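You operate a simulated robot arm through the tools that you are given. There is no shell and no other tool. Be economical: measure what you need, move in short steps, check, and stop when the job is done.

You run a simulated robot arm. Do the job below in one go: nothing can be reset, and whatever is moved stays where it is left.

JOB
Stack the orange can marked "firm" from the top of the low table on top of the orange can that says "MID". Put the load card on the top of the green table away on the top of the black table. Put the 8 steel block from the top of the steel bench in the steel bucket and the 6 steel block on top of the white lift card. Any order will do. Set down upright: steel block.

The check looks at the end state, three seconds after you hand in, the way a careful person would. Anything else that was tipped, shoved, dropped, spilled or broken makes it a failure.

ROBOT AND FRAMES
A 7-joint arm with a two-finger parallel gripper on a trunk, on a base that drives. Base frame: it is fixed to the floor where the robot stands at the start and does not move with it; the origin is under the middle of the robot, x ahead of it, y to its left, z up; the surface under the hand at the start is at about z = 450. Units: mm, rad, N and s.
With the tool pointing down near the work surface it reaches from about 440 to 920 mm from the robot's upright axis, wherever it stands. Its first joint turns from -2.897 to 2.897 rad. Places, roughly: load card [750, 1000, 750]; steel block [-1750, 2000, 750]; steel bucket [-1750, 2500, 1000]; top of the black table [3800, 300, 800]; white lift card [-1750, 1500, 750]. Payload 3.91 kg.
Tool frame: the origin (TCP) lies between the finger pads and is the grasp point; the fingertips stand 30 mm ahead of it; z points along the fingers, y is the line along which they close. Largest opening 110 mm; finger width 20, thickness 10; the body of the gripper, 48 by 112 mm, starts 55 mm behind the TCP.
Orientation is told as [roll, pitch, yaw] about the base's x, y, z axes, in that order, counted from this pose: with the fingers straight down and closing along the base's y, the tool's x points along the base's -x, its y along +y and its z along -z.

CONTROLS
- The arm moves only by the tool nudge_tool. Its argument "moves" is a list of rows, each an object of numbers (a shift or turn left out is 0, a gripper value left out holds the last): "dx", "dy", "dz": the shift along the base's x, y, z in mm; "wx", "wy", "wz": the turn, a rotation vector about the base's x, y, z in rad. In form: [{"dx": .., "dy": .., "dz": .., "wx": .., "wy": .., "wz": ..}, ...]. A call has 1 to 8 rows; each row is the pose to reach, as a shift and turn from the pose commanded when the call began. "claw" is the closure, from 0 (fully open) to 1 (shut), set as the call begins (left out, the last holds). A row lasts 0.2 s, in which the tool goes at most 50 mm and 0.15 rad; a call with a longer step from one row to the next is refused whole, and so is a gripper value outside its range. A pose out of reach is approached as far as the arm can. The call stops where the force on the tool passes 40 N (or 10 N more than at its start, if that is more) or the arm is blocked; 0.2 s more then pass. The fingers move at their own pace (about 72 mm/s each) and stop on an object; they squeeze with about 44 N. The grip force told is the motor's: it shows also when the fingers shut on nothing. Time passes only in rows, and 0.2 s behind the last, so rows that repeat a pose let the fingers close. The reply holds the time, the measured pose of the TCP, the force on the tool along the base axes, the opening and the grip force, in the units named above and with some noise, with the torque about the TCP (base axes, N m) and any sound that the robot's microphone picked up, and new pictures: "views" is both (left out), scene, wrist or none.
- Cameras (640 x 400 px; columns grow to the right, rows downward): "scene" is now at [240.7, -8.7, 1208.7]; the picture's right is [-0.11, -0.99, 0.00], its down [-0.82, 0.09, -0.57] and it looks along [0.57, -0.06, -0.82] (base axes); focal length 252 px, centre (320, 200). "wrist" rides on the gripper at [72, 17, -103] in the tool frame; the picture's right is [-0.23, 0.97, 0.00], its down [-0.76, -0.18, -0.62] and it looks along [-0.61, -0.14, 0.78] (tool axes); focal length 222 px, centre (320, 200). There is no depth. A picture from a camera that has moved, and an enlarged one, comes with that camera's place and axes in the base frame and with its lens.
- raise_lower(by): slides the trunk up (or, below 0, down) by that many mm; the arm and the scene camera ride with it, the base frame stays. It gives what a move gives, with no picture.
- drive_base(legs): drives the robot by 1 to 6 legs, each [ahead, left, turn to the left] in mm, mm and rad, along the robot's own axes; the way and the turn of a leg run together, so that a leg with both is an arc; at most 1500 mm and 3.142 rad a leg. The arm and the cameras ride along, it lands a little off, and it stops where it bumps. It gives what a move gives, and a new picture of the scene camera.
- head_to(pan, tilt): turns the head with the scene camera to pan (to the left, within 1.501 rad either way) and tilt (down, from -0.506 to 1.204), counted from straight ahead of the robot. It gives what a move gives, and a new picture of the scene camera.
- close_up(camera, box): a new picture of the part [left, top, right, bottom] of that camera's present view, enlarged. The clock stands still meanwhile.
- job_done(): hands the job in; it is judged then, once.

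Go step by step. Nothing tells you exact positions but the pictures and the camera data: compare them with the known pose of the tool, close in by small moves and look again before you grip or let go. The budget is 165 turns and 260 pictures, counting those below and the enlarged ones. Unless the task says otherwise, let go and move clear before handing in.

The tools are called after "Emit:" as name(argument=value, ...) on one line, values as JSON. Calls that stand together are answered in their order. nudge_tool: Moves the arm, as the interface text tells. Its arguments: {"type":"object","properties":{"moves":{"type":"array"},"claw":{"type":"number"},"views":{"type":"string","enum":["both","scene","wrist","none"]}},"required":["moves"]} The other tools are called the same way: raise_lower (by) slides the trunk up or down; drive_base (legs) drives the base; head_to (pan, tilt) turns the head that bears the scene camera; close_up (camera, box) takes an enlarged picture of a part of a camera's view; job_done () hands the job in.

At the start:

```text
t: 0.0
position: [596.8, -293.3, 798.8]
ee_rot: [0.0, 0.001, 0.001]
ft_force: [-1.2, -0.9, -0.7]
ft_torque: [-0.02, 0.01, 0.02]
opening: 110.0
grip_force: 0.0
trunk travel left (down, up): [-425.0, 257.0]
robot x, y, heading: [3.8, -0.6, -0.004]
head pan, tilt: [-0.113, 0.965]
```

scene: 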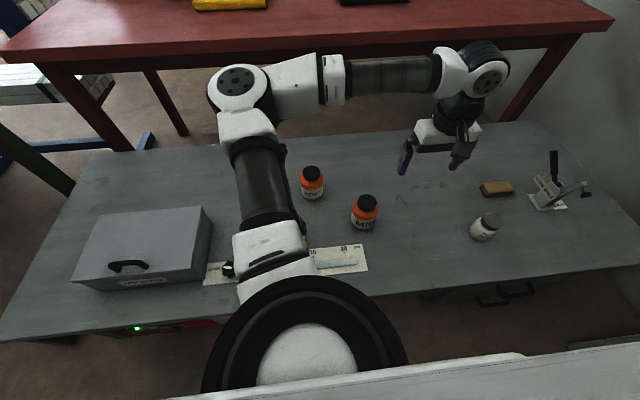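
wrist: 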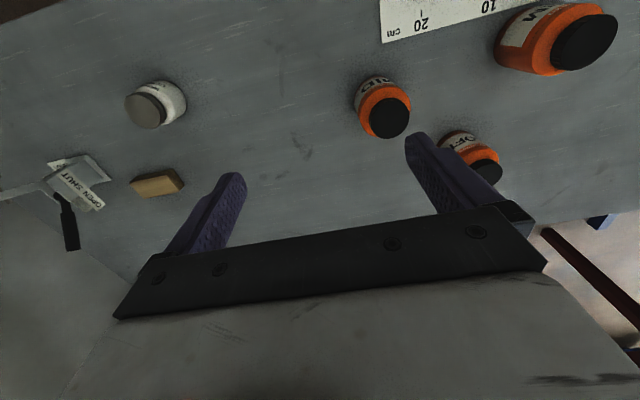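

I see a grey low table with several orange cans; one says MID, another perhaps SOFT, and a third is hidden from the scene camera by the arm. I'll enlarge to read the labels.

Emit:
close_up(camera="wrist", box=[340, 0, 640, 190])

Emit:
close_up(camera="scene", box=[200, 130, 400, 300])

```text
2.11 times, centred on (490, 95) of wrist
camera zoom: at [525.1, -278.3, 902.6], right [0.23, 0.97, 0.0], down [0.76, -0.18, 0.62], along [0.61, -0.14, -0.78], focal length 468 px, centre (-38, 421)
```

zoom: 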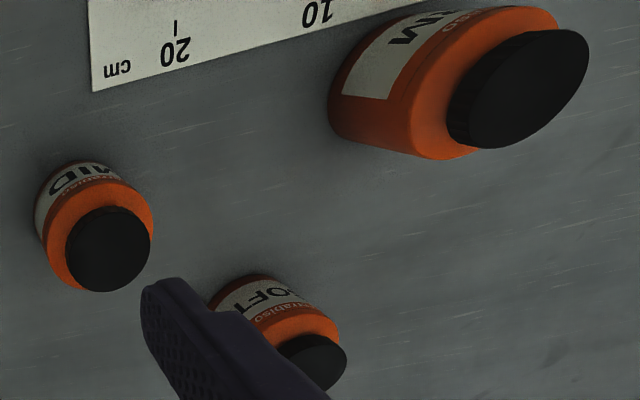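

```text
2.35 times, centred on (300, 215) of scene
camera zoom: at [240.7, -8.7, 1208.7], right [-0.11, -0.99, 0.0], down [-0.82, 0.09, -0.57], along [0.57, -0.06, -0.82], focal length 593 px, centre (367, 165)
```

zoom: 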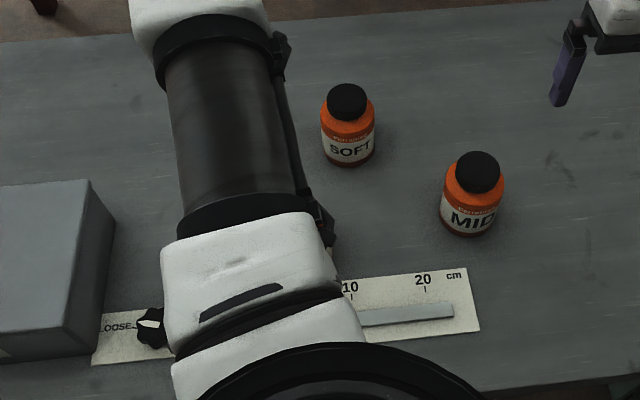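

The third can, showing "..RM", stands near (620, 40) under the arm. MID is near (663, -200), with its top at roughly z 570. I'll move the hand over the FIRM can.

Emit:
nudge_tool(moves=[{"dy": 50, "dx": -8}, {"dy": 100, "dx": -15}, {"dy": 150, "dx": -22}, {"dy": 200, "dx": -30}, {"dy": 250, "dx": -35}, {"dy": 290, "dx": -40}, {"dy": 290, "dx": -40}], claw=0)

```text
refused: row 1 steps farther than a row can; nothing moved
```

The diagonal step was over 50 mm, so I'll use shorter steps.

Emit:
nudge_tool(moves=[{"dy": 45, "dx": -8}, {"dy": 90, "dx": -15}, {"dy": 135, "dx": -22}, {"dy": 180, "dx": -30}, {"dy": 225, "dx": -35}, {"dy": 270, "dx": -40}, {"dy": 300, "dx": -40}, {"dy": 300, "dx": -40}], claw=0)

```text
t: 1.8
position: [559.0, 6.5, 799.5]
ee_rot: [0.001, 0.0, -0.001]
ft_force: [0.1, 0.0, 0.6]
ft_torque: [-0.03, 0.01, -0.02]
opening: 110.2
grip_force: 0.1
trunk travel left (down, up): [-425.0, 257.0]
robot x, y, heading: [-0.0, 2.1, -0.002]
head pan, tilt: [-0.113, 0.965]
camera scene: at [240.7, -8.7, 1208.7], right [-0.11, -0.99, 0.0], down [-0.82, 0.09, -0.57], along [0.57, -0.06, -0.82], focal length 252 px, centre (320, 200)
camera wrist: at [485.1, 22.2, 902.9], right [0.23, 0.97, 0.0], down [0.76, -0.18, 0.62], along [0.61, -0.14, -0.78], focal length 222 px, centre (320, 200)
```

scene: 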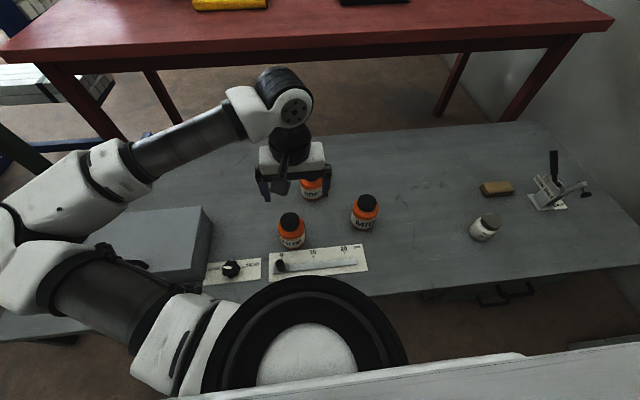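
wrist: 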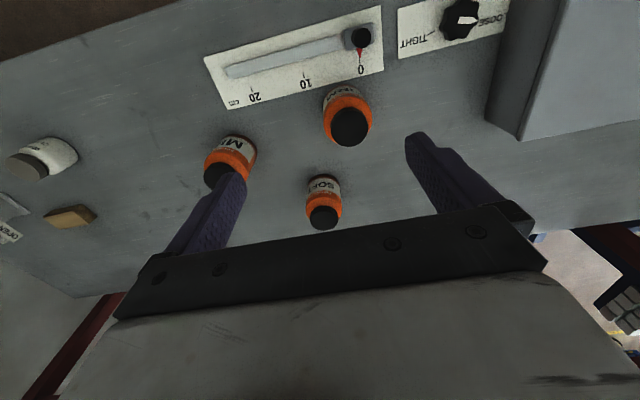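

FIRM is near (620, 39). I'll enlarge both views to refine its position.

Emit:
close_up(camera="scene", box=[250, 170, 400, 264])

Emit:
close_up(camera="wrist", box=[200, 70, 400, 195])

```text
4.26 times, centred on (325, 217) of scene
camera zoom: at [240.7, -8.7, 1208.7], right [-0.11, -0.99, 0.0], down [-0.82, 0.09, -0.57], along [0.57, -0.06, -0.82], focal length 1073 px, centre (299, 128)
```

zoom: 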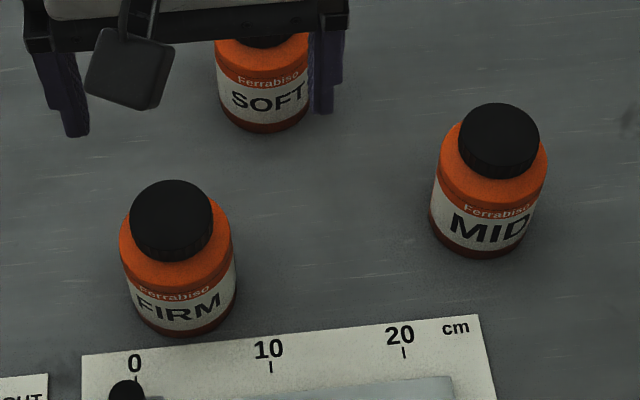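

```text
3.20 times, centred on (300, 132) of wrist
camera zoom: at [485.1, 22.2, 902.9], right [0.23, 0.97, 0.0], down [0.76, -0.18, 0.62], along [0.61, -0.14, -0.78], focal length 711 px, centre (384, 416)
```

zoom: 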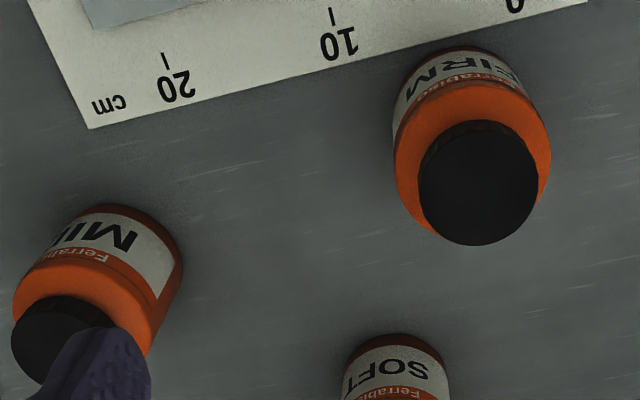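

FIRM is at about (621.5, 39) with its top near z 573. MID is at (660, -197). I'll move above FIRM and descend partway.

Emit:
nudge_tool(moves=[{"dx": 35, "dy": 20}, {"dx": 62.5, "dy": 32.5, "dz": -10}, {"dx": 62.5, "dy": 32.5, "dz": -60}, {"dx": 62.5, "dy": 32.5, "dz": -110}, {"dx": 62.5, "dy": 32.5, "dz": -155}, {"dx": 62.5, "dy": 32.5, "dz": -175}, {"dx": 62.5, "dy": 32.5, "dz": -175}])

```text
t: 3.4
position: [621.6, 36.3, 623.6]
ee_rot: [-0.002, 0.0, -0.001]
ft_force: [-0.6, 0.1, 0.1]
ft_torque: [0.02, 0.05, -0.02]
opening: 109.7
grip_force: 0.1
trunk travel left (down, up): [-425.0, 257.0]
robot x, y, heading: [5.3, 0.3, -0.005]
head pan, tilt: [-0.113, 0.965]
camera scene: at [240.7, -8.7, 1208.7], right [-0.11, -0.99, 0.0], down [-0.82, 0.09, -0.57], along [0.57, -0.06, -0.82], focal length 252 px, centre (320, 200)
camera wrist: at [548.6, 54.0, 726.7], right [0.23, 0.97, 0.0], down [0.76, -0.18, 0.62], along [0.61, -0.14, -0.78], focal length 222 px, centre (320, 200)
```

scene: 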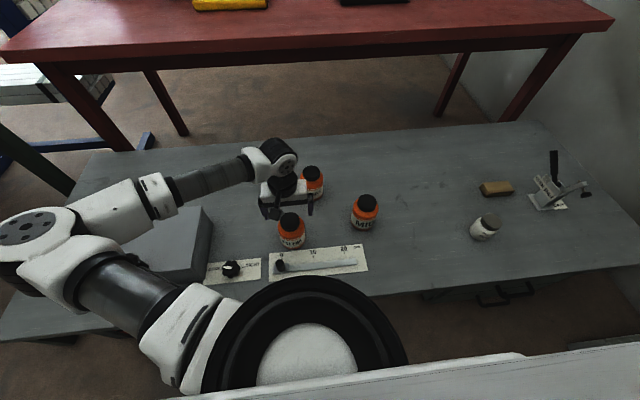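
wrist: 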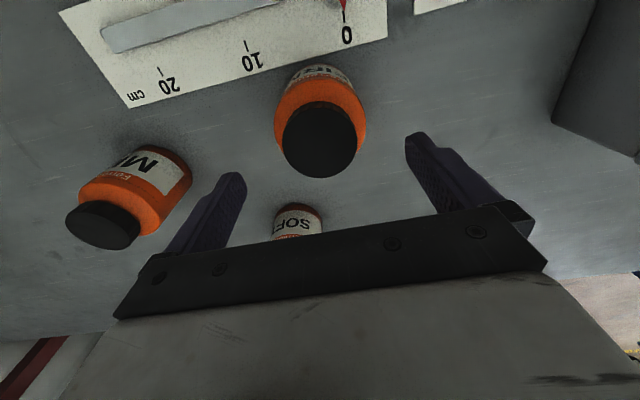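

The can lies between the fingers, centred to within a few mm. I'll descend to about z 530 and close.

Emit:
nudge_tool(moves=[{"dx": -3, "dy": 1, "dz": -40}, {"dx": -3, "dy": 1, "dz": -75}, {"dx": -3, "dy": 1, "dz": -93}, {"dx": -3, "dy": 1, "dz": -93}])

Emit:
nudge_tool(moves=[{"dx": 0}, {"dx": 0}, {"dx": 0}, {"dx": 0}], claw=1)

```text
t: 4.4
position: [618.7, 40.0, 530.0]
ee_rot: [0.001, 0.0, 0.0]
ft_force: [0.5, -0.2, 1.2]
ft_torque: [0.0, 0.0, -0.04]
opening: 110.1
grip_force: 0.0
trunk travel left (down, up): [-425.0, 257.0]
robot x, y, heading: [0.8, -0.4, 0.004]
head pan, tilt: [-0.113, 0.965]
camera scene: at [240.7, -8.7, 1208.7], right [-0.11, -0.99, 0.0], down [-0.82, 0.09, -0.57], along [0.57, -0.06, -0.82], focal length 252 px, centre (320, 200)
camera wrist: at [545.2, 55.4, 633.7], right [0.23, 0.97, 0.0], down [0.76, -0.18, 0.62], along [0.61, -0.14, -0.78], focal length 222 px, centre (320, 200)
```

scene: 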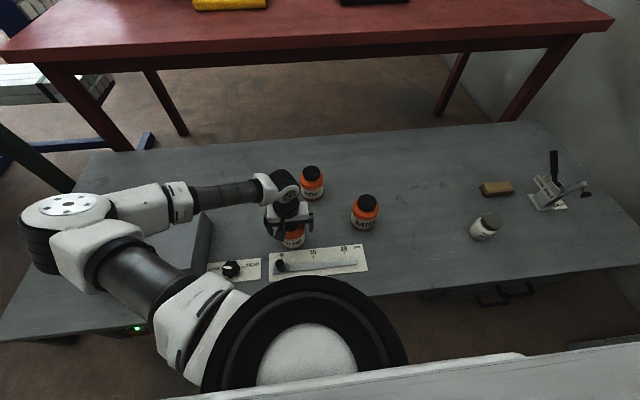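
wrist: 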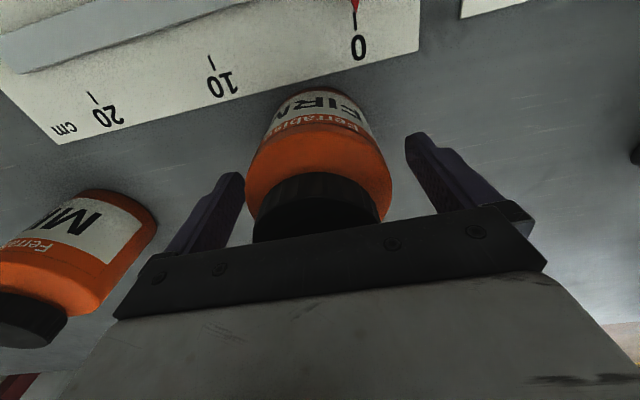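

```text
t: 5.4
position: [617.9, 39.1, 531.4]
ee_rot: [0.0, -0.001, -0.002]
ft_force: [0.3, 0.3, 0.4]
ft_torque: [-0.04, -0.02, 0.02]
opening: 78.8
grip_force: 43.9
trunk travel left (down, up): [-425.0, 257.0]
robot x, y, heading: [0.2, -1.7, 0.001]
head pan, tilt: [-0.113, 0.965]
camera scene: at [240.7, -8.7, 1208.7], right [-0.11, -0.99, 0.0], down [-0.82, 0.09, -0.57], along [0.57, -0.06, -0.82], focal length 252 px, centre (320, 200)
camera wrist: at [545.2, 55.3, 634.0], right [0.23, 0.97, 0.0], down [0.76, -0.18, 0.62], along [0.61, -0.14, -0.78], focal length 222 px, centre (320, 200)
```

scene: 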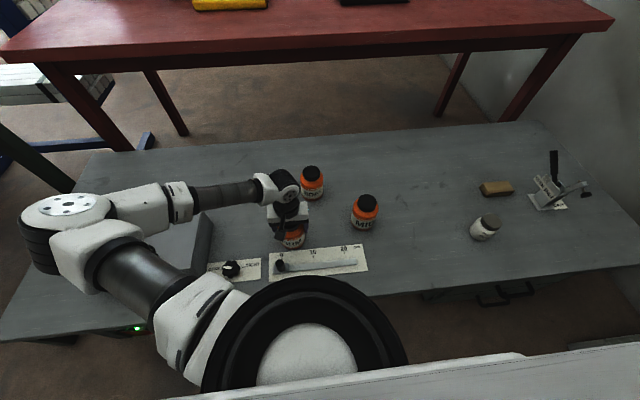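
wrist: 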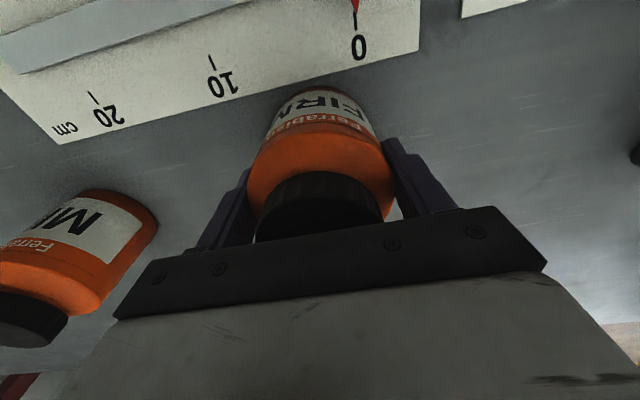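

Gripped at a 79 mm opening. I'll lift and carry toward MID with the tool at about z 690.

Emit:
nudge_tool(moves=[{"dz": 40}, {"dz": 85}, {"dz": 130}, {"dz": 170}, {"dz": 170, "dy": -45, "dx": 10}, {"dz": 170, "dy": -90, "dx": 20}, {"dz": 170, "dy": -135, "dx": 30}, {"dz": 170, "dy": -180, "dx": 38}], views="none")

Emit:
nudge_tool(moves=[{"dy": -40}, {"dy": -57}, {"dy": -57}])

Emit:
close_up(camera="scene", box=[310, 120, 420, 240])

Emit:
close_up(camera="wrist", box=[200, 60, 440, 260])

```text
t: 7.2
position: [656.6, -143.3, 701.4]
ee_rot: [0.0, 0.002, 0.0]
ft_force: [0.5, -0.5, -2.9]
ft_torque: [-0.01, 0.0, 0.0]
opening: 78.7
grip_force: 44.2
trunk travel left (down, up): [-425.0, 257.0]
robot x, y, heading: [-1.0, 0.7, 0.003]
head pan, tilt: [-0.113, 0.965]
```

```text
t: 8.0
position: [655.4, -200.2, 701.0]
ee_rot: [0.0, -0.001, 0.001]
ft_force: [-0.4, 0.3, -3.1]
ft_torque: [-0.01, -0.02, 0.02]
opening: 79.0
grip_force: 44.4
trunk travel left (down, up): [-425.0, 257.0]
robot x, y, heading: [1.2, -1.3, 0.003]
head pan, tilt: [-0.113, 0.965]
camera scene: at [240.9, -8.7, 1208.6], right [-0.11, -0.99, 0.0], down [-0.82, 0.09, -0.57], along [0.57, -0.06, -0.82], focal length 252 px, centre (320, 200)
camera wrist: at [581.9, -182.6, 804.4], right [0.23, 0.97, 0.0], down [0.76, -0.18, 0.62], along [0.61, -0.14, -0.78], focal length 222 px, centre (320, 200)
```

scene: 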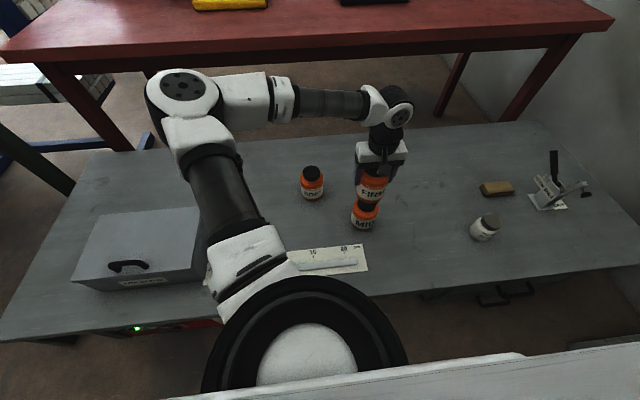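
wrist: 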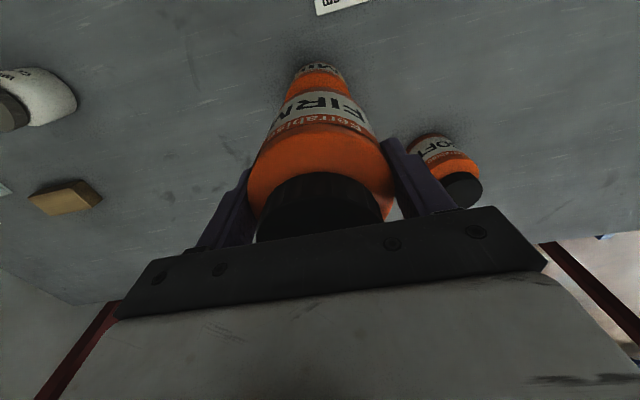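

```text
3.33 times, centred on (365, 180) of scene
camera zoom: at [240.9, -8.7, 1208.6], right [-0.11, -0.99, 0.0], down [-0.82, 0.09, -0.57], along [0.57, -0.06, -0.82], focal length 840 px, centre (170, 267)
```

zoom: 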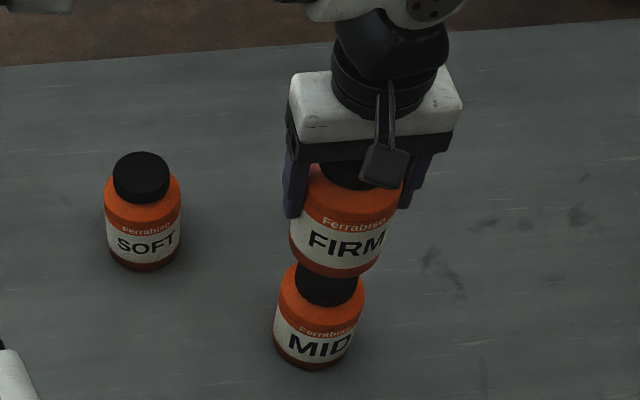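

```text
2.00 times, centred on (320, 160) of wrist
camera zoom: at [581.9, -182.6, 804.4], right [0.23, 0.97, 0.0], down [0.76, -0.18, 0.62], along [0.61, -0.14, -0.78], focal length 444 px, centre (320, 280)
```

zoom: 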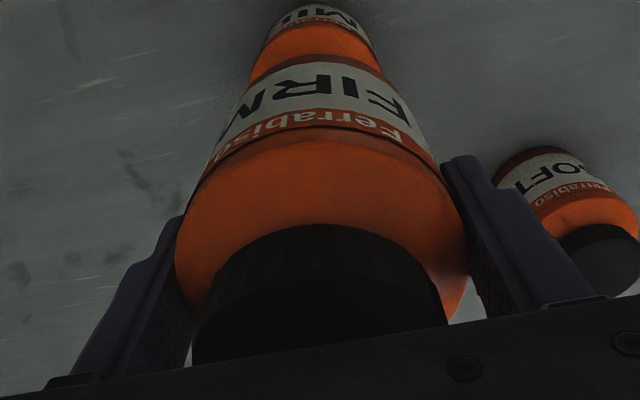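

By the wrist view FIRM is within a few mm of MID's axis. I'll verify with a sharper scene close-up.

Emit:
close_up(camera="scene", box=[335, 165, 405, 235])

```text
5.71 times, centred on (370, 200) of scene
camera zoom: at [240.9, -8.7, 1208.6], right [-0.11, -0.99, 0.0], down [-0.82, 0.09, -0.57], along [0.57, -0.06, -0.82], focal length 1441 px, centre (34, 200)
```

zoom: 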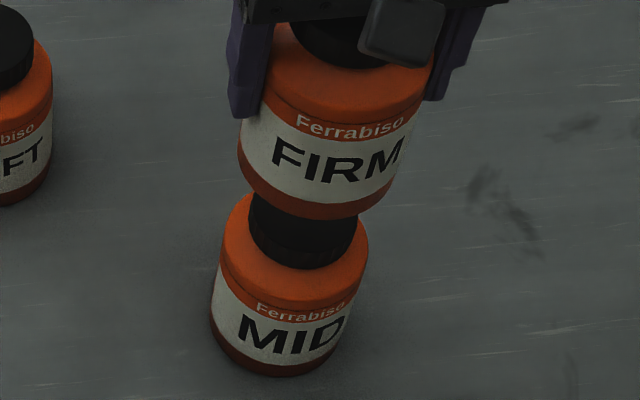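

Both views agree: FIRM's axis is about 1 mm from MID's. I'll lower until just above expected contact, then go in small steps watching the force.

Emit:
nudge_tool(moves=[{"dz": -25, "dx": 0.5, "dy": -0.5}, {"dz": -40, "dx": 0.5, "dy": -0.5}, {"dz": -42, "dx": 0.5, "dy": -0.5}, {"dz": -42, "dx": 0.5, "dy": -0.5}], views="none")

Emit:
close_up(camera="scene", box=[335, 165, 405, 235])

```text
t: 9.0
position: [655.7, -199.9, 659.4]
ee_rot: [0.001, -0.001, -0.001]
ft_force: [0.5, -0.8, -2.8]
ft_torque: [0.0, 0.02, -0.06]
opening: 78.7
grip_force: 43.7
trunk travel left (down, up): [-425.0, 257.0]
robot x, y, heading: [-0.8, 2.8, -0.003]
head pan, tilt: [-0.113, 0.965]
```

```text
5.71 times, centred on (370, 200) of scene
camera zoom: at [240.9, -8.7, 1208.6], right [-0.11, -0.99, 0.0], down [-0.82, 0.09, -0.57], along [0.57, -0.06, -0.82], focal length 1441 px, centre (34, 200)
```

zoom: 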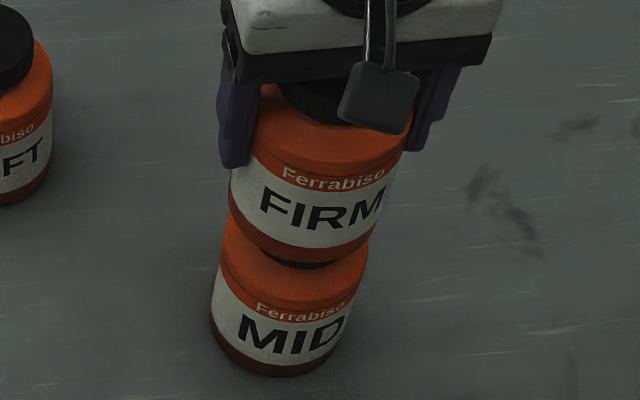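

Emit:
nudge_tool(moves=[{"dz": -3}, {"dz": -3}], views="none")

Emit:
nudge_tool(moves=[{"dz": -2}, {"dz": -2}], views="none")

```text
t: 9.6
position: [655.7, -198.1, 656.4]
ee_rot: [0.0, 0.0, 0.0]
ft_force: [0.9, -0.1, -2.7]
ft_torque: [0.01, 0.01, 0.01]
opening: 78.5
grip_force: 43.7
trunk travel left (down, up): [-425.0, 257.0]
robot x, y, heading: [1.6, 1.3, 0.005]
head pan, tilt: [-0.113, 0.965]
```

```text
t: 10.2
position: [657.2, -198.4, 653.8]
ee_rot: [-0.002, -0.001, -0.001]
ft_force: [0.0, 0.2, -2.7]
ft_torque: [0.02, 0.01, 0.0]
opening: 79.0
grip_force: 43.9
trunk travel left (down, up): [-425.0, 257.0]
robot x, y, heading: [-0.2, 1.7, 0.003]
head pan, tilt: [-0.113, 0.965]
```

No contact yet (force z still -2.7 N). I'll continue in 2 mm steps.

Emit:
nudge_tool(moves=[{"dz": -2}, {"dz": -2}], views="none")

Emit:
nudge_tool(moves=[{"dz": -1.5}, {"dz": -1.5}], views="none")

Emit:
close_up(camera="scene", box=[335, 165, 405, 235])

```text
t: 10.8
position: [656.1, -199.2, 652.0]
ee_rot: [-0.002, -0.001, 0.0]
ft_force: [0.4, -0.5, -3.1]
ft_torque: [-0.06, 0.02, -0.02]
opening: 78.4
grip_force: 44.5
trunk travel left (down, up): [-425.0, 257.0]
robot x, y, heading: [2.8, 1.9, -0.003]
head pan, tilt: [-0.113, 0.965]
```

```text
t: 11.4
position: [656.5, -199.4, 651.7]
ee_rot: [0.0, -0.002, -0.002]
ft_force: [0.1, -0.3, 7.4]
ft_torque: [0.17, 0.12, 0.04]
opening: 78.7
grip_force: 43.9
trunk travel left (down, up): [-425.0, 257.0]
robot x, y, heading: [0.1, -1.4, -0.004]
head pan, tilt: [-0.113, 0.965]
```

```text
5.71 times, centred on (370, 200) of scene
camera zoom: at [240.2, -8.5, 1209.0], right [-0.11, -0.99, 0.0], down [-0.82, 0.09, -0.57], along [0.57, -0.06, -0.82], focal length 1441 px, centre (34, 200)
```

zoom: 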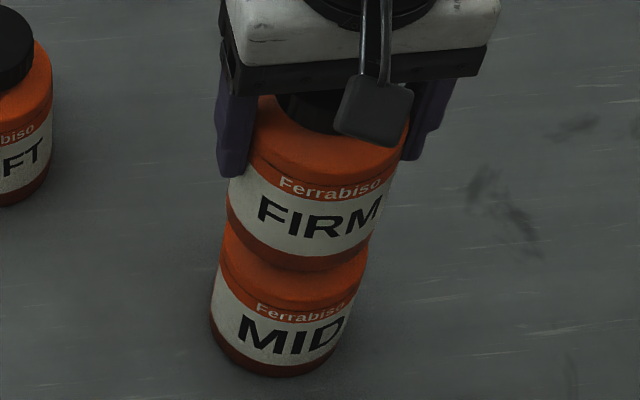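

Contact was made at about 10 N. I'll release gently and rise straight up.

Emit:
nudge_tool(moves=[{"dz": 0}, {"dz": 0}, {"dz": 0}], claw=0, views="none")

Emit:
nudge_tool(moves=[{"dz": 30}, {"dz": 70}, {"dz": 110}, {"dz": 155}, {"dz": 200}, {"dz": 200}])

```text
t: 12.2
position: [656.7, -198.9, 650.9]
ee_rot: [-0.001, 0.001, 0.001]
ft_force: [0.2, 0.0, 0.5]
ft_torque: [-0.02, -0.02, -0.03]
opening: 110.1
grip_force: 0.0
trunk travel left (down, up): [-425.0, 257.0]
robot x, y, heading: [0.7, 0.8, 0.001]
head pan, tilt: [-0.113, 0.965]
```

```text
t: 13.6
position: [655.5, -198.6, 851.1]
ee_rot: [0.001, 0.001, -0.001]
ft_force: [0.8, 0.1, 0.9]
ft_torque: [0.0, 0.0, 0.02]
opening: 110.0
grip_force: 0.0
trunk travel left (down, up): [-425.0, 257.0]
robot x, y, heading: [0.1, 2.7, 0.001]
head pan, tilt: [-0.113, 0.965]
camera scene: at [240.6, -8.7, 1208.7], right [-0.11, -0.99, 0.0], down [-0.82, 0.09, -0.57], along [0.57, -0.06, -0.82], focal length 252 px, centre (320, 200)
camera wrist: at [582.7, -181.7, 954.1], right [0.23, 0.97, 0.0], down [0.76, -0.18, 0.62], along [0.61, -0.14, -0.78], focal length 222 px, centre (320, 200)
```

scene: 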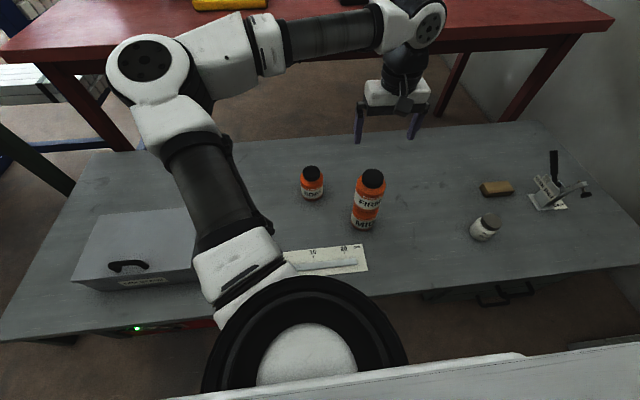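
wrist: 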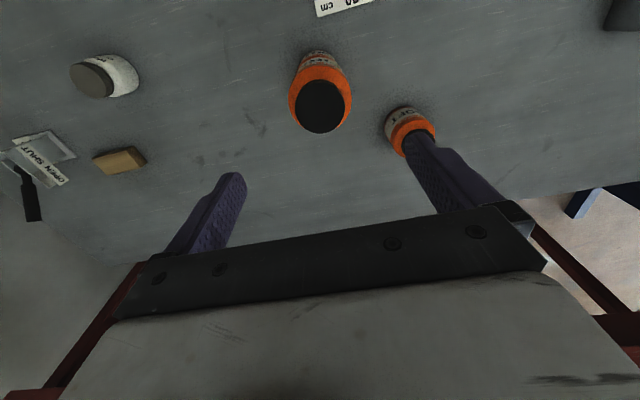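

The stack stands. Next I'll look around with the head to map the room.

Emit:
head_to(pan=1.0, tilt=0.5)

Emit:
head_to(pan=0.0, tilt=0.3)

Emit:
head_to(pan=1.5, tilt=0.3)

Emit:
head_to(pan=-1.3, tilt=0.4)

```text
t: 14.9
position: [655.4, -197.9, 850.1]
ee_rot: [0.002, -0.001, 0.0]
ft_force: [-0.4, -0.5, -0.1]
ft_torque: [-0.01, 0.05, -0.01]
opening: 110.0
grip_force: 0.0
trunk travel left (down, up): [-425.0, 257.0]
robot x, y, heading: [2.4, 3.5, 0.002]
head pan, tilt: [1.0, 0.499]
camera scene: at [218.5, 75.9, 1247.2], right [0.84, -0.54, 0.0], down [-0.26, -0.4, -0.88], along [0.47, 0.74, -0.48], focal length 252 px, centre (320, 200)
```

scene: 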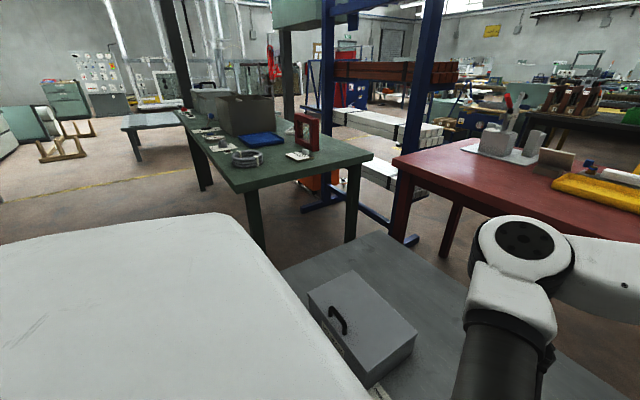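

```text
t: 16.2
position: [655.8, -197.6, 849.6]
ee_rot: [0.0, 0.0, 0.0]
ft_force: [-0.2, 0.2, -0.4]
ft_torque: [0.0, 0.01, -0.01]
opening: 110.1
grip_force: 0.0
trunk travel left (down, up): [-425.0, 257.0]
robot x, y, heading: [-3.8, -3.0, 0.001]
head pan, tilt: [0.0, 0.3]
camera scene: at [262.7, -0.5, 1265.7], right [0.0, -1.0, 0.0], down [-0.3, 0.0, -0.96], along [0.96, 0.0, -0.3], focal length 252 px, centre (320, 200)
```

scene: 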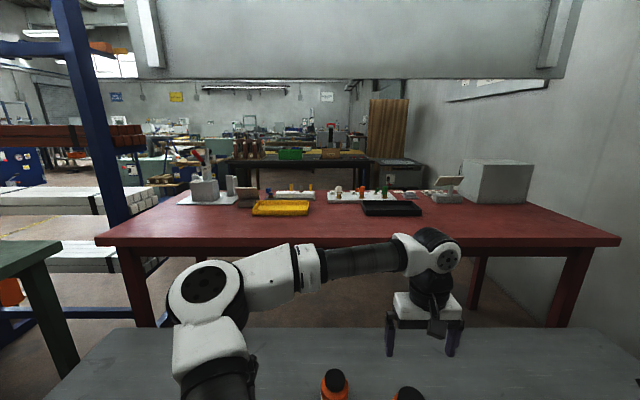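

```text
t: 17.8
position: [656.1, -199.1, 851.2]
ee_rot: [0.0, 0.0, 0.001]
ft_force: [0.0, 0.9, -0.1]
ft_torque: [-0.01, 0.01, 0.02]
opening: 109.8
grip_force: 0.1
trunk travel left (down, up): [-425.0, 257.0]
robot x, y, heading: [4.4, 0.5, -0.001]
head pan, tilt: [1.499, 0.3]
camera scene: at [176.0, 92.5, 1265.7], right [1.0, -0.07, 0.0], down [-0.02, -0.29, -0.96], along [0.07, 0.95, -0.3], focal length 252 px, centre (320, 200)
```

scene: 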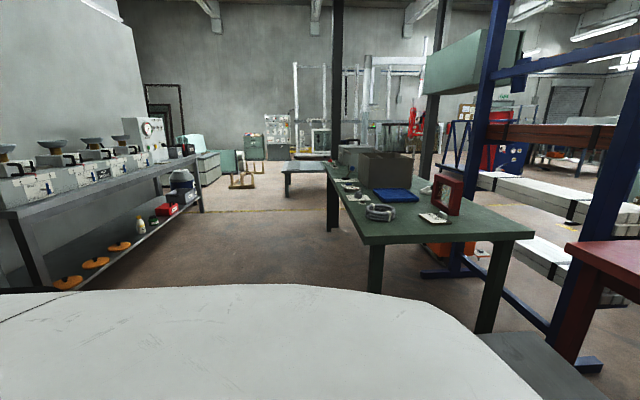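

```text
t: 20.3
position: [655.0, -198.0, 850.2]
ee_rot: [0.0, -0.001, -0.002]
ft_force: [-1.1, -0.1, 0.0]
ft_torque: [0.01, 0.0, 0.0]
opening: 109.9
grip_force: 0.0
trunk travel left (down, up): [-425.0, 257.0]
robot x, y, heading: [2.4, 0.6, -0.003]
head pan, tilt: [-1.3, 0.4]
camera scene: at [194.1, -89.9, 1256.4], right [-0.96, -0.27, 0.0], down [-0.1, 0.37, -0.92], along [0.25, -0.89, -0.39], focal length 252 px, centre (320, 200)
```

scene: 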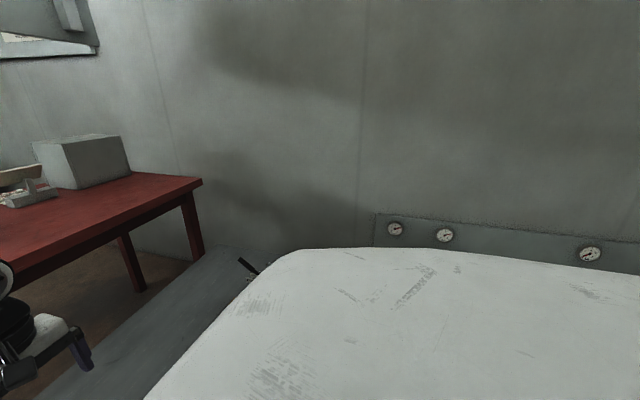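

The map so far: the green table spans roughly x 470–1250 from y≈1090 on, the red table is ahead with the black table beyond it, and the steel bench with balances is at left rear. I'll zoom on the green table and the black table.

Emit:
head_to(pan=1.1, tilt=0.5)

Emit:
close_up(camera="scene", box=[210, 70, 430, 207])

Emit:
close_up(camera="scene", box=[380, 40, 640, 202])

```text
t: 22.5
position: [655.9, -198.0, 850.2]
ee_rot: [0.0, 0.001, 0.0]
ft_force: [0.7, 0.5, 0.5]
ft_torque: [0.01, 0.02, 0.02]
opening: 110.1
grip_force: 0.1
trunk travel left (down, up): [-425.0, 257.0]
robot x, y, heading: [2.2, 1.1, -0.001]
head pan, tilt: [1.1, 0.499]
camera scene: at [210.6, 80.5, 1247.3], right [0.89, -0.45, 0.0], down [-0.22, -0.43, -0.88], along [0.4, 0.78, -0.48], focal length 252 px, centre (320, 200)
```

scene: 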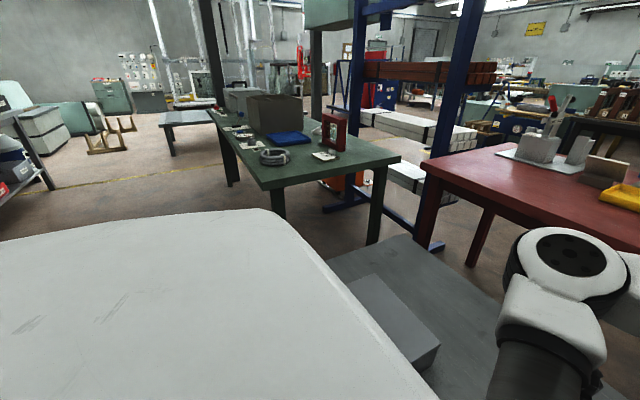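

```text
2.91 times, centred on (320, 138) of scene
camera zoom: at [210.6, 80.5, 1247.3], right [0.89, -0.45, 0.0], down [-0.22, -0.43, -0.88], along [0.4, 0.78, -0.48], focal length 733 px, centre (320, 379)
```

zoom: 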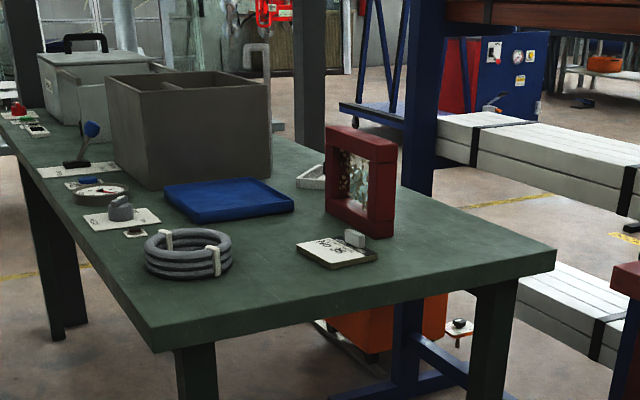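

```text
2.46 times, centred on (510, 121) of scene
camera zoom: at [210.6, 80.5, 1247.3], right [0.89, -0.45, 0.0], down [-0.22, -0.43, -0.88], along [0.4, 0.78, -0.48], focal length 621 px, centre (-148, 394)
```

zoom: 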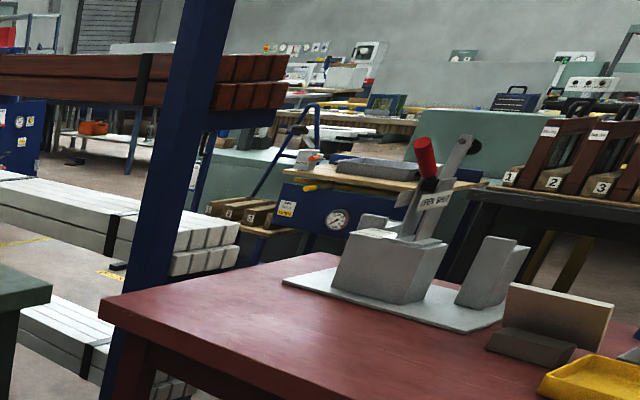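

I'll tuck the arm in, then drive left to stand beside the green table.

Emit:
nudge_tool(moves=[{"dx": -30, "dz": 25, "dy": 15}, {"dx": -60, "dz": 50, "dy": 30}, {"dx": -90, "dz": 75, "dy": 45}, {"dx": -120, "dz": 90, "dy": 65}, {"dx": -150, "dz": 100, "dy": 90}, {"dx": -180, "dz": 100, "dy": 120}, {"dx": -196, "dz": 100, "dy": 150}], views="none")

Emit:
drive_base(legs=[[-40, 0, 0], [0, 1000, 0]])

```text
t: 24.1
position: [460.9, -46.8, 950.5]
ee_rot: [0.001, -0.001, 0.0]
ft_force: [-0.8, 0.8, 0.7]
ft_torque: [-0.03, -0.01, 0.04]
opening: 110.4
grip_force: 0.0
trunk travel left (down, up): [-425.0, 257.0]
robot x, y, heading: [0.8, 0.2, -0.003]
head pan, tilt: [1.1, 0.499]
```

```text
t: 32.7
position: [419.3, 959.2, 950.8]
ee_rot: [0.0, 0.0, 0.006]
ft_force: [0.4, 0.6, 0.6]
ft_torque: [0.01, 0.02, 0.02]
opening: 110.1
grip_force: 0.0
trunk travel left (down, up): [-425.0, 257.0]
robot x, y, heading: [-41.7, 1002.3, 0.003]
head pan, tilt: [1.1, 0.499]
camera scene: at [167.9, 1086.3, 1247.3], right [0.89, -0.45, 0.0], down [-0.22, -0.43, -0.88], along [0.4, 0.78, -0.48], focal length 252 px, centre (320, 200)
```

scene: 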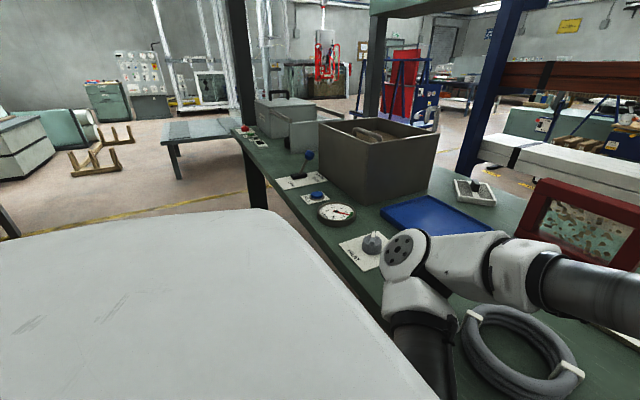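

Now facing the green table, I'll point the head forward to find the load card.

Emit:
head_to(pan=0.3, tilt=0.75)

```text
t: 33.8
position: [418.8, 960.0, 951.2]
ee_rot: [0.0, 0.0, 0.006]
ft_force: [0.5, 1.0, 0.7]
ft_torque: [0.01, -0.01, 0.01]
opening: 110.2
grip_force: 0.2
trunk travel left (down, up): [-425.0, 257.0]
robot x, y, heading: [-44.8, 1004.9, 0.003]
head pan, tilt: [0.3, 0.75]
camera scene: at [206.0, 1029.9, 1225.3], right [0.3, -0.95, 0.0], down [-0.65, -0.21, -0.73], along [0.7, 0.22, -0.68], focal length 252 px, centre (320, 200)
```

scene: 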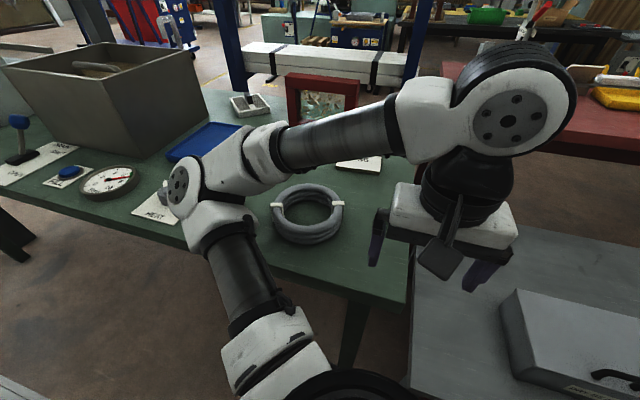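

The green table top appears to be at z≈800–820, with its near corner around (432, 948). The load card, near (804, 1195), is hidden by the forearm, so I'll bring the hand over it high and look with the wrist camera.

Emit:
nudge_tool(moves=[{"dz": 45}, {"dz": 85, "dx": 15}, {"dz": 90, "dx": 55, "dy": 20}, {"dz": 90, "dx": 95, "dy": 45}, {"dz": 90, "dx": 135, "dy": 70}, {"dz": 90, "dx": 175, "dy": 95}, {"dz": 90, "dx": 215, "dy": 120}, {"dz": 90, "dx": 255, "dy": 145}], views="none")

Emit:
nudge_tool(moves=[{"dx": 20, "dy": 35}, {"dx": 30, "dy": 70}, {"dx": 30, "dy": 70}])

```text
t: 35.6
position: [675.9, 1104.9, 1041.6]
ee_rot: [0.0, 0.001, 0.005]
ft_force: [0.4, 0.9, 0.8]
ft_torque: [0.01, 0.02, 0.02]
opening: 109.8
grip_force: 0.2
trunk travel left (down, up): [-425.0, 257.0]
robot x, y, heading: [-39.1, 1006.5, 0.003]
head pan, tilt: [0.3, 0.75]
```

```text
t: 36.4
position: [703.8, 1174.1, 1040.0]
ee_rot: [0.0, 0.0, 0.007]
ft_force: [0.0, -0.9, -0.2]
ft_torque: [-0.02, -0.02, 0.0]
opening: 110.0
grip_force: 0.1
trunk travel left (down, up): [-425.0, 257.0]
robot x, y, heading: [-43.2, 1005.6, 0.001]
head pan, tilt: [0.3, 0.75]
camera scene: at [206.0, 1029.9, 1225.3], right [0.3, -0.95, 0.0], down [-0.65, -0.2, -0.73], along [0.7, 0.22, -0.68], focal length 252 px, centre (320, 200)
camera wrist: at [631.5, 1191.0, 1143.3], right [0.22, 0.97, 0.0], down [0.76, -0.17, 0.62], along [0.61, -0.14, -0.78], focal length 222 px, centre (320, 200)
```

scene: 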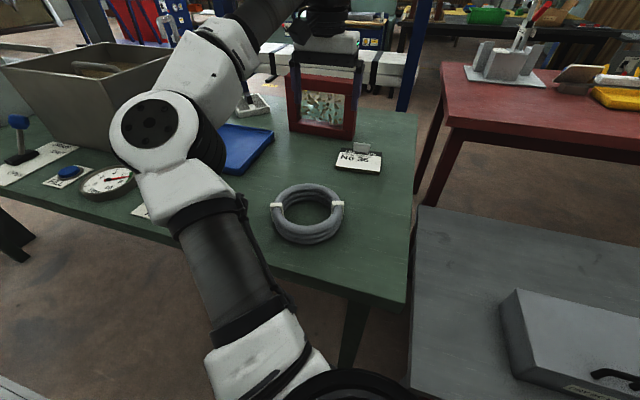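
wrist: 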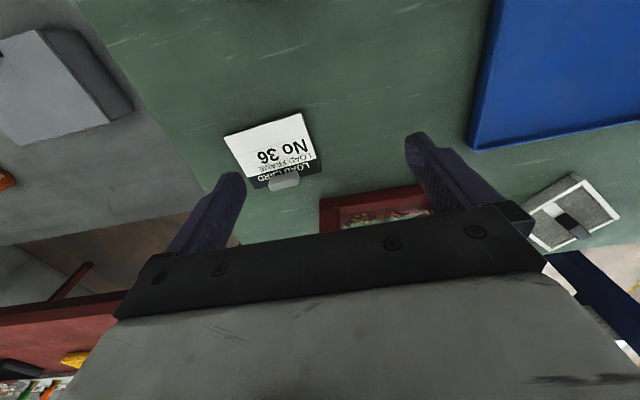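

Emit:
close_up(camera="wrist", box=[200, 90, 360, 200])

Emit:
close_up(camera="scene", box=[300, 110, 420, 200])

```text
3.64 times, centred on (280, 145) of wrist
camera zoom: at [631.5, 1191.0, 1143.3], right [0.22, 0.97, 0.0], down [0.76, -0.17, 0.62], along [0.61, -0.14, -0.78], focal length 808 px, centre (466, 400)
```

zoom: 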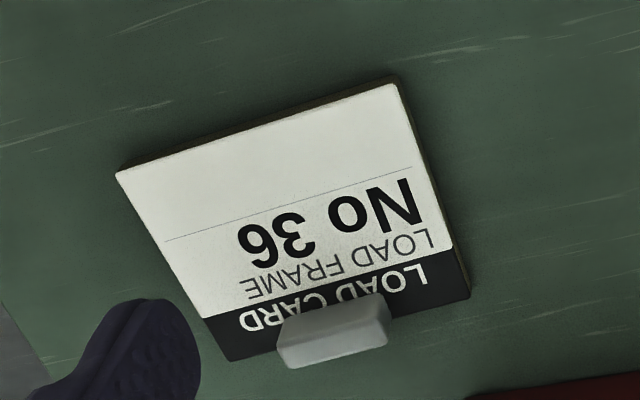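

```text
4.44 times, centred on (360, 155) of scene
camera zoom: at [206.0, 1029.9, 1225.3], right [0.3, -0.95, 0.0], down [-0.65, -0.2, -0.73], along [0.7, 0.22, -0.68], focal length 1120 px, centre (142, 400)
```

zoom: 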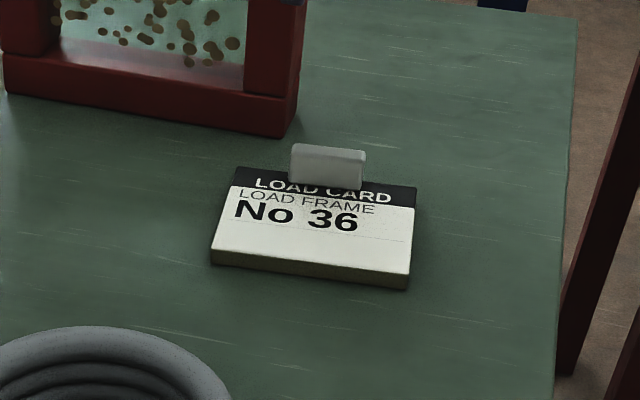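

The load card is a block with a raised handle tab. The tab is at about (800, 1101), its top near z 881; the card top is near z 858, yawed about 0.08 rad. I'll turn the gripper so its fingers close across the tab.

Emit:
nudge_tool(moves=[{"wz": 0.145, "dx": 12, "dy": -9}, {"wz": 0.29, "dx": 24, "dy": -18}, {"wz": 0.435, "dx": 36, "dy": -27}, {"wz": 0.58, "dx": 48, "dy": -36}, {"wz": 0.725, "dx": 60, "dy": -45}, {"wz": 0.87, "dx": 72, "dy": -54}, {"wz": 1.015, "dx": 84, "dy": -63}, {"wz": 1.16, "dx": 96, "dy": -72}], claw=0.5, views="none")

Emit:
nudge_tool(moves=[{"wz": 0.14}, {"wz": 0.28}, {"wz": 0.42, "dz": -20}, {"wz": 0.486, "dz": -50}, {"wz": 0.486, "dz": -80}, {"wz": 0.486, "dz": -80}])

```text
t: 38.2
position: [800.2, 1102.3, 1040.1]
ee_rot: [-0.001, -0.001, 1.168]
ft_force: [-0.6, 0.7, -0.1]
ft_torque: [0.03, 0.0, 0.0]
opening: 55.1
grip_force: 0.1
trunk travel left (down, up): [-425.0, 257.0]
robot x, y, heading: [-45.0, 1007.3, 0.005]
head pan, tilt: [0.3, 0.75]
```

```text
t: 39.6
position: [798.0, 1101.8, 959.9]
ee_rot: [0.0, -0.001, 1.65]
ft_force: [0.5, -0.1, 1.2]
ft_torque: [0.02, -0.01, -0.03]
opening: 55.3
grip_force: 0.1
trunk travel left (down, up): [-425.0, 257.0]
robot x, y, heading: [-42.7, 1004.7, 0.004]
head pan, tilt: [0.3, 0.75]
camera scene: at [206.1, 1029.9, 1225.3], right [0.3, -0.95, 0.0], down [-0.65, -0.2, -0.73], along [0.7, 0.22, -0.68], focal length 252 px, centre (320, 200)
camera wrist: at [787.5, 1027.5, 1063.9], right [-0.99, 0.15, 0.0], down [0.12, 0.77, 0.62], along [0.09, 0.62, -0.78], focal length 222 px, centre (320, 200)
```

scene: 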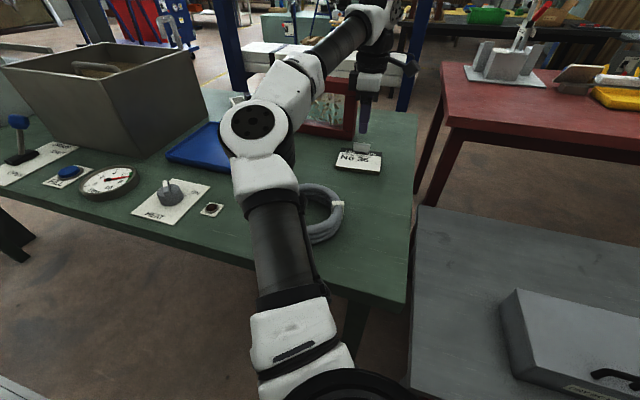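
wrist: 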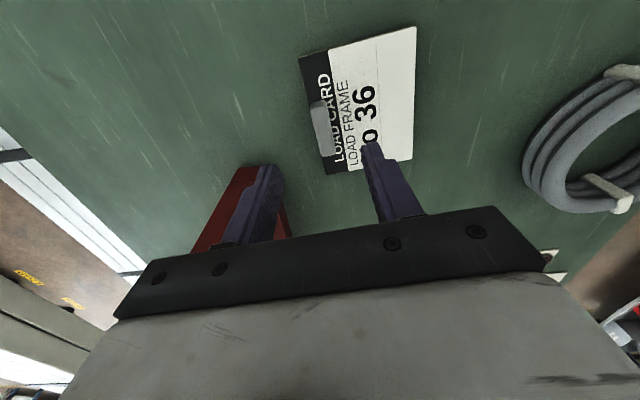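

Emit:
close_up(camera="wrist", box=[220, 20, 460, 230])

Emit:
close_up(camera="scene", box=[300, 60, 440, 190])

```text
1.90 times, centred on (340, 125) of wrist
camera zoom: at [787.5, 1027.5, 1063.9], right [-0.99, 0.15, 0.0], down [0.12, 0.77, 0.62], along [0.09, 0.62, -0.78], focal length 423 px, centre (282, 343)
```

zoom: 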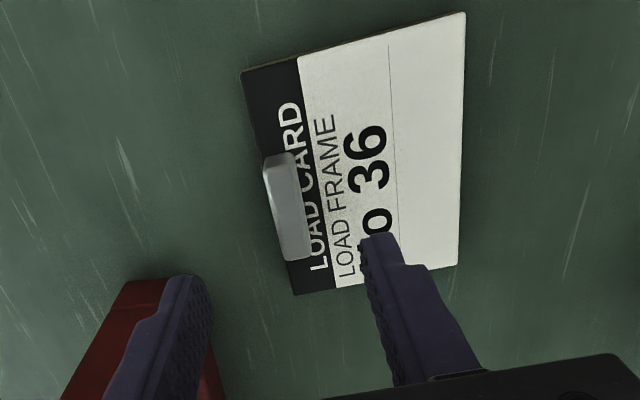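

```text
3.08 times, centred on (370, 125) of scene
camera zoom: at [206.1, 1029.9, 1225.3], right [0.3, -0.95, 0.0], down [-0.65, -0.2, -0.73], along [0.7, 0.22, -0.68], focal length 776 px, centre (166, 431)
```

zoom: 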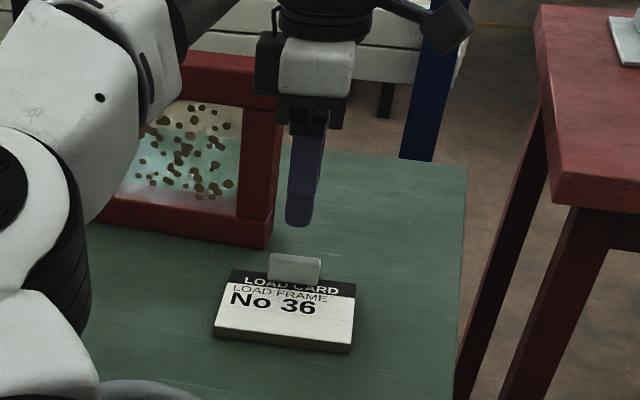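

The tab is centred at about (796, 1099), nearly between the fingers. I'll lower to just above the card face and look.

Emit:
nudge_tool(moves=[{"dx": -2, "dy": -2, "dz": -35}, {"dx": -2, "dy": -2, "dz": -60}, {"dx": -2, "dy": -2, "dz": -63}], views="none")

Emit:
close_up(camera="wrist", box=[220, 20, 460, 230])

Emit:
close_up(camera="scene", box=[310, 90, 420, 190])

```text
t: 40.4
position: [797.3, 1099.7, 896.3]
ee_rot: [0.001, -0.002, 1.652]
ft_force: [-0.5, 0.4, 0.3]
ft_torque: [0.02, 0.0, 0.02]
opening: 55.0
grip_force: 0.1
trunk travel left (down, up): [-425.0, 257.0]
robot x, y, heading: [-42.2, 1001.5, 0.007]
head pan, tilt: [0.3, 0.75]
```

```text
1.90 times, centred on (340, 125) of wrist
camera zoom: at [785.9, 1026.0, 1000.3], right [-0.99, 0.15, 0.0], down [0.12, 0.77, 0.62], along [0.09, 0.62, -0.78], focal length 423 px, centre (282, 343)
```

zoom: 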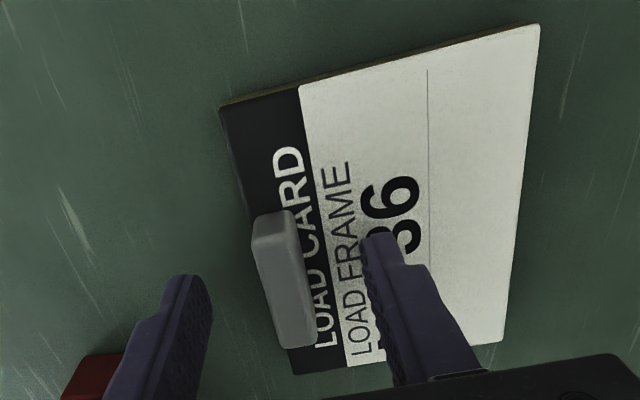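

```text
4.00 times, centred on (365, 140) of scene
camera zoom: at [206.0, 1029.9, 1225.3], right [0.3, -0.95, 0.0], down [-0.65, -0.2, -0.73], along [0.7, 0.22, -0.68], focal length 1008 px, centre (140, 440)
```

zoom: 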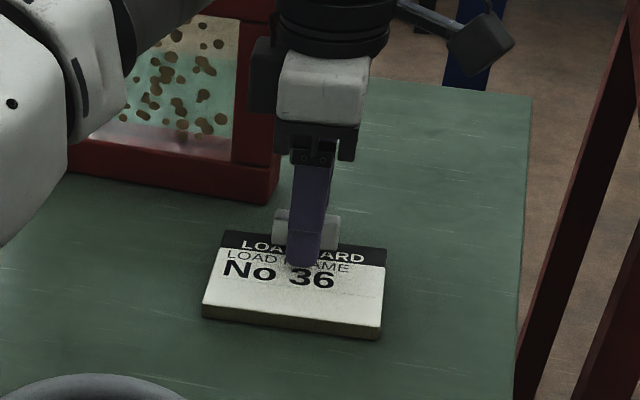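

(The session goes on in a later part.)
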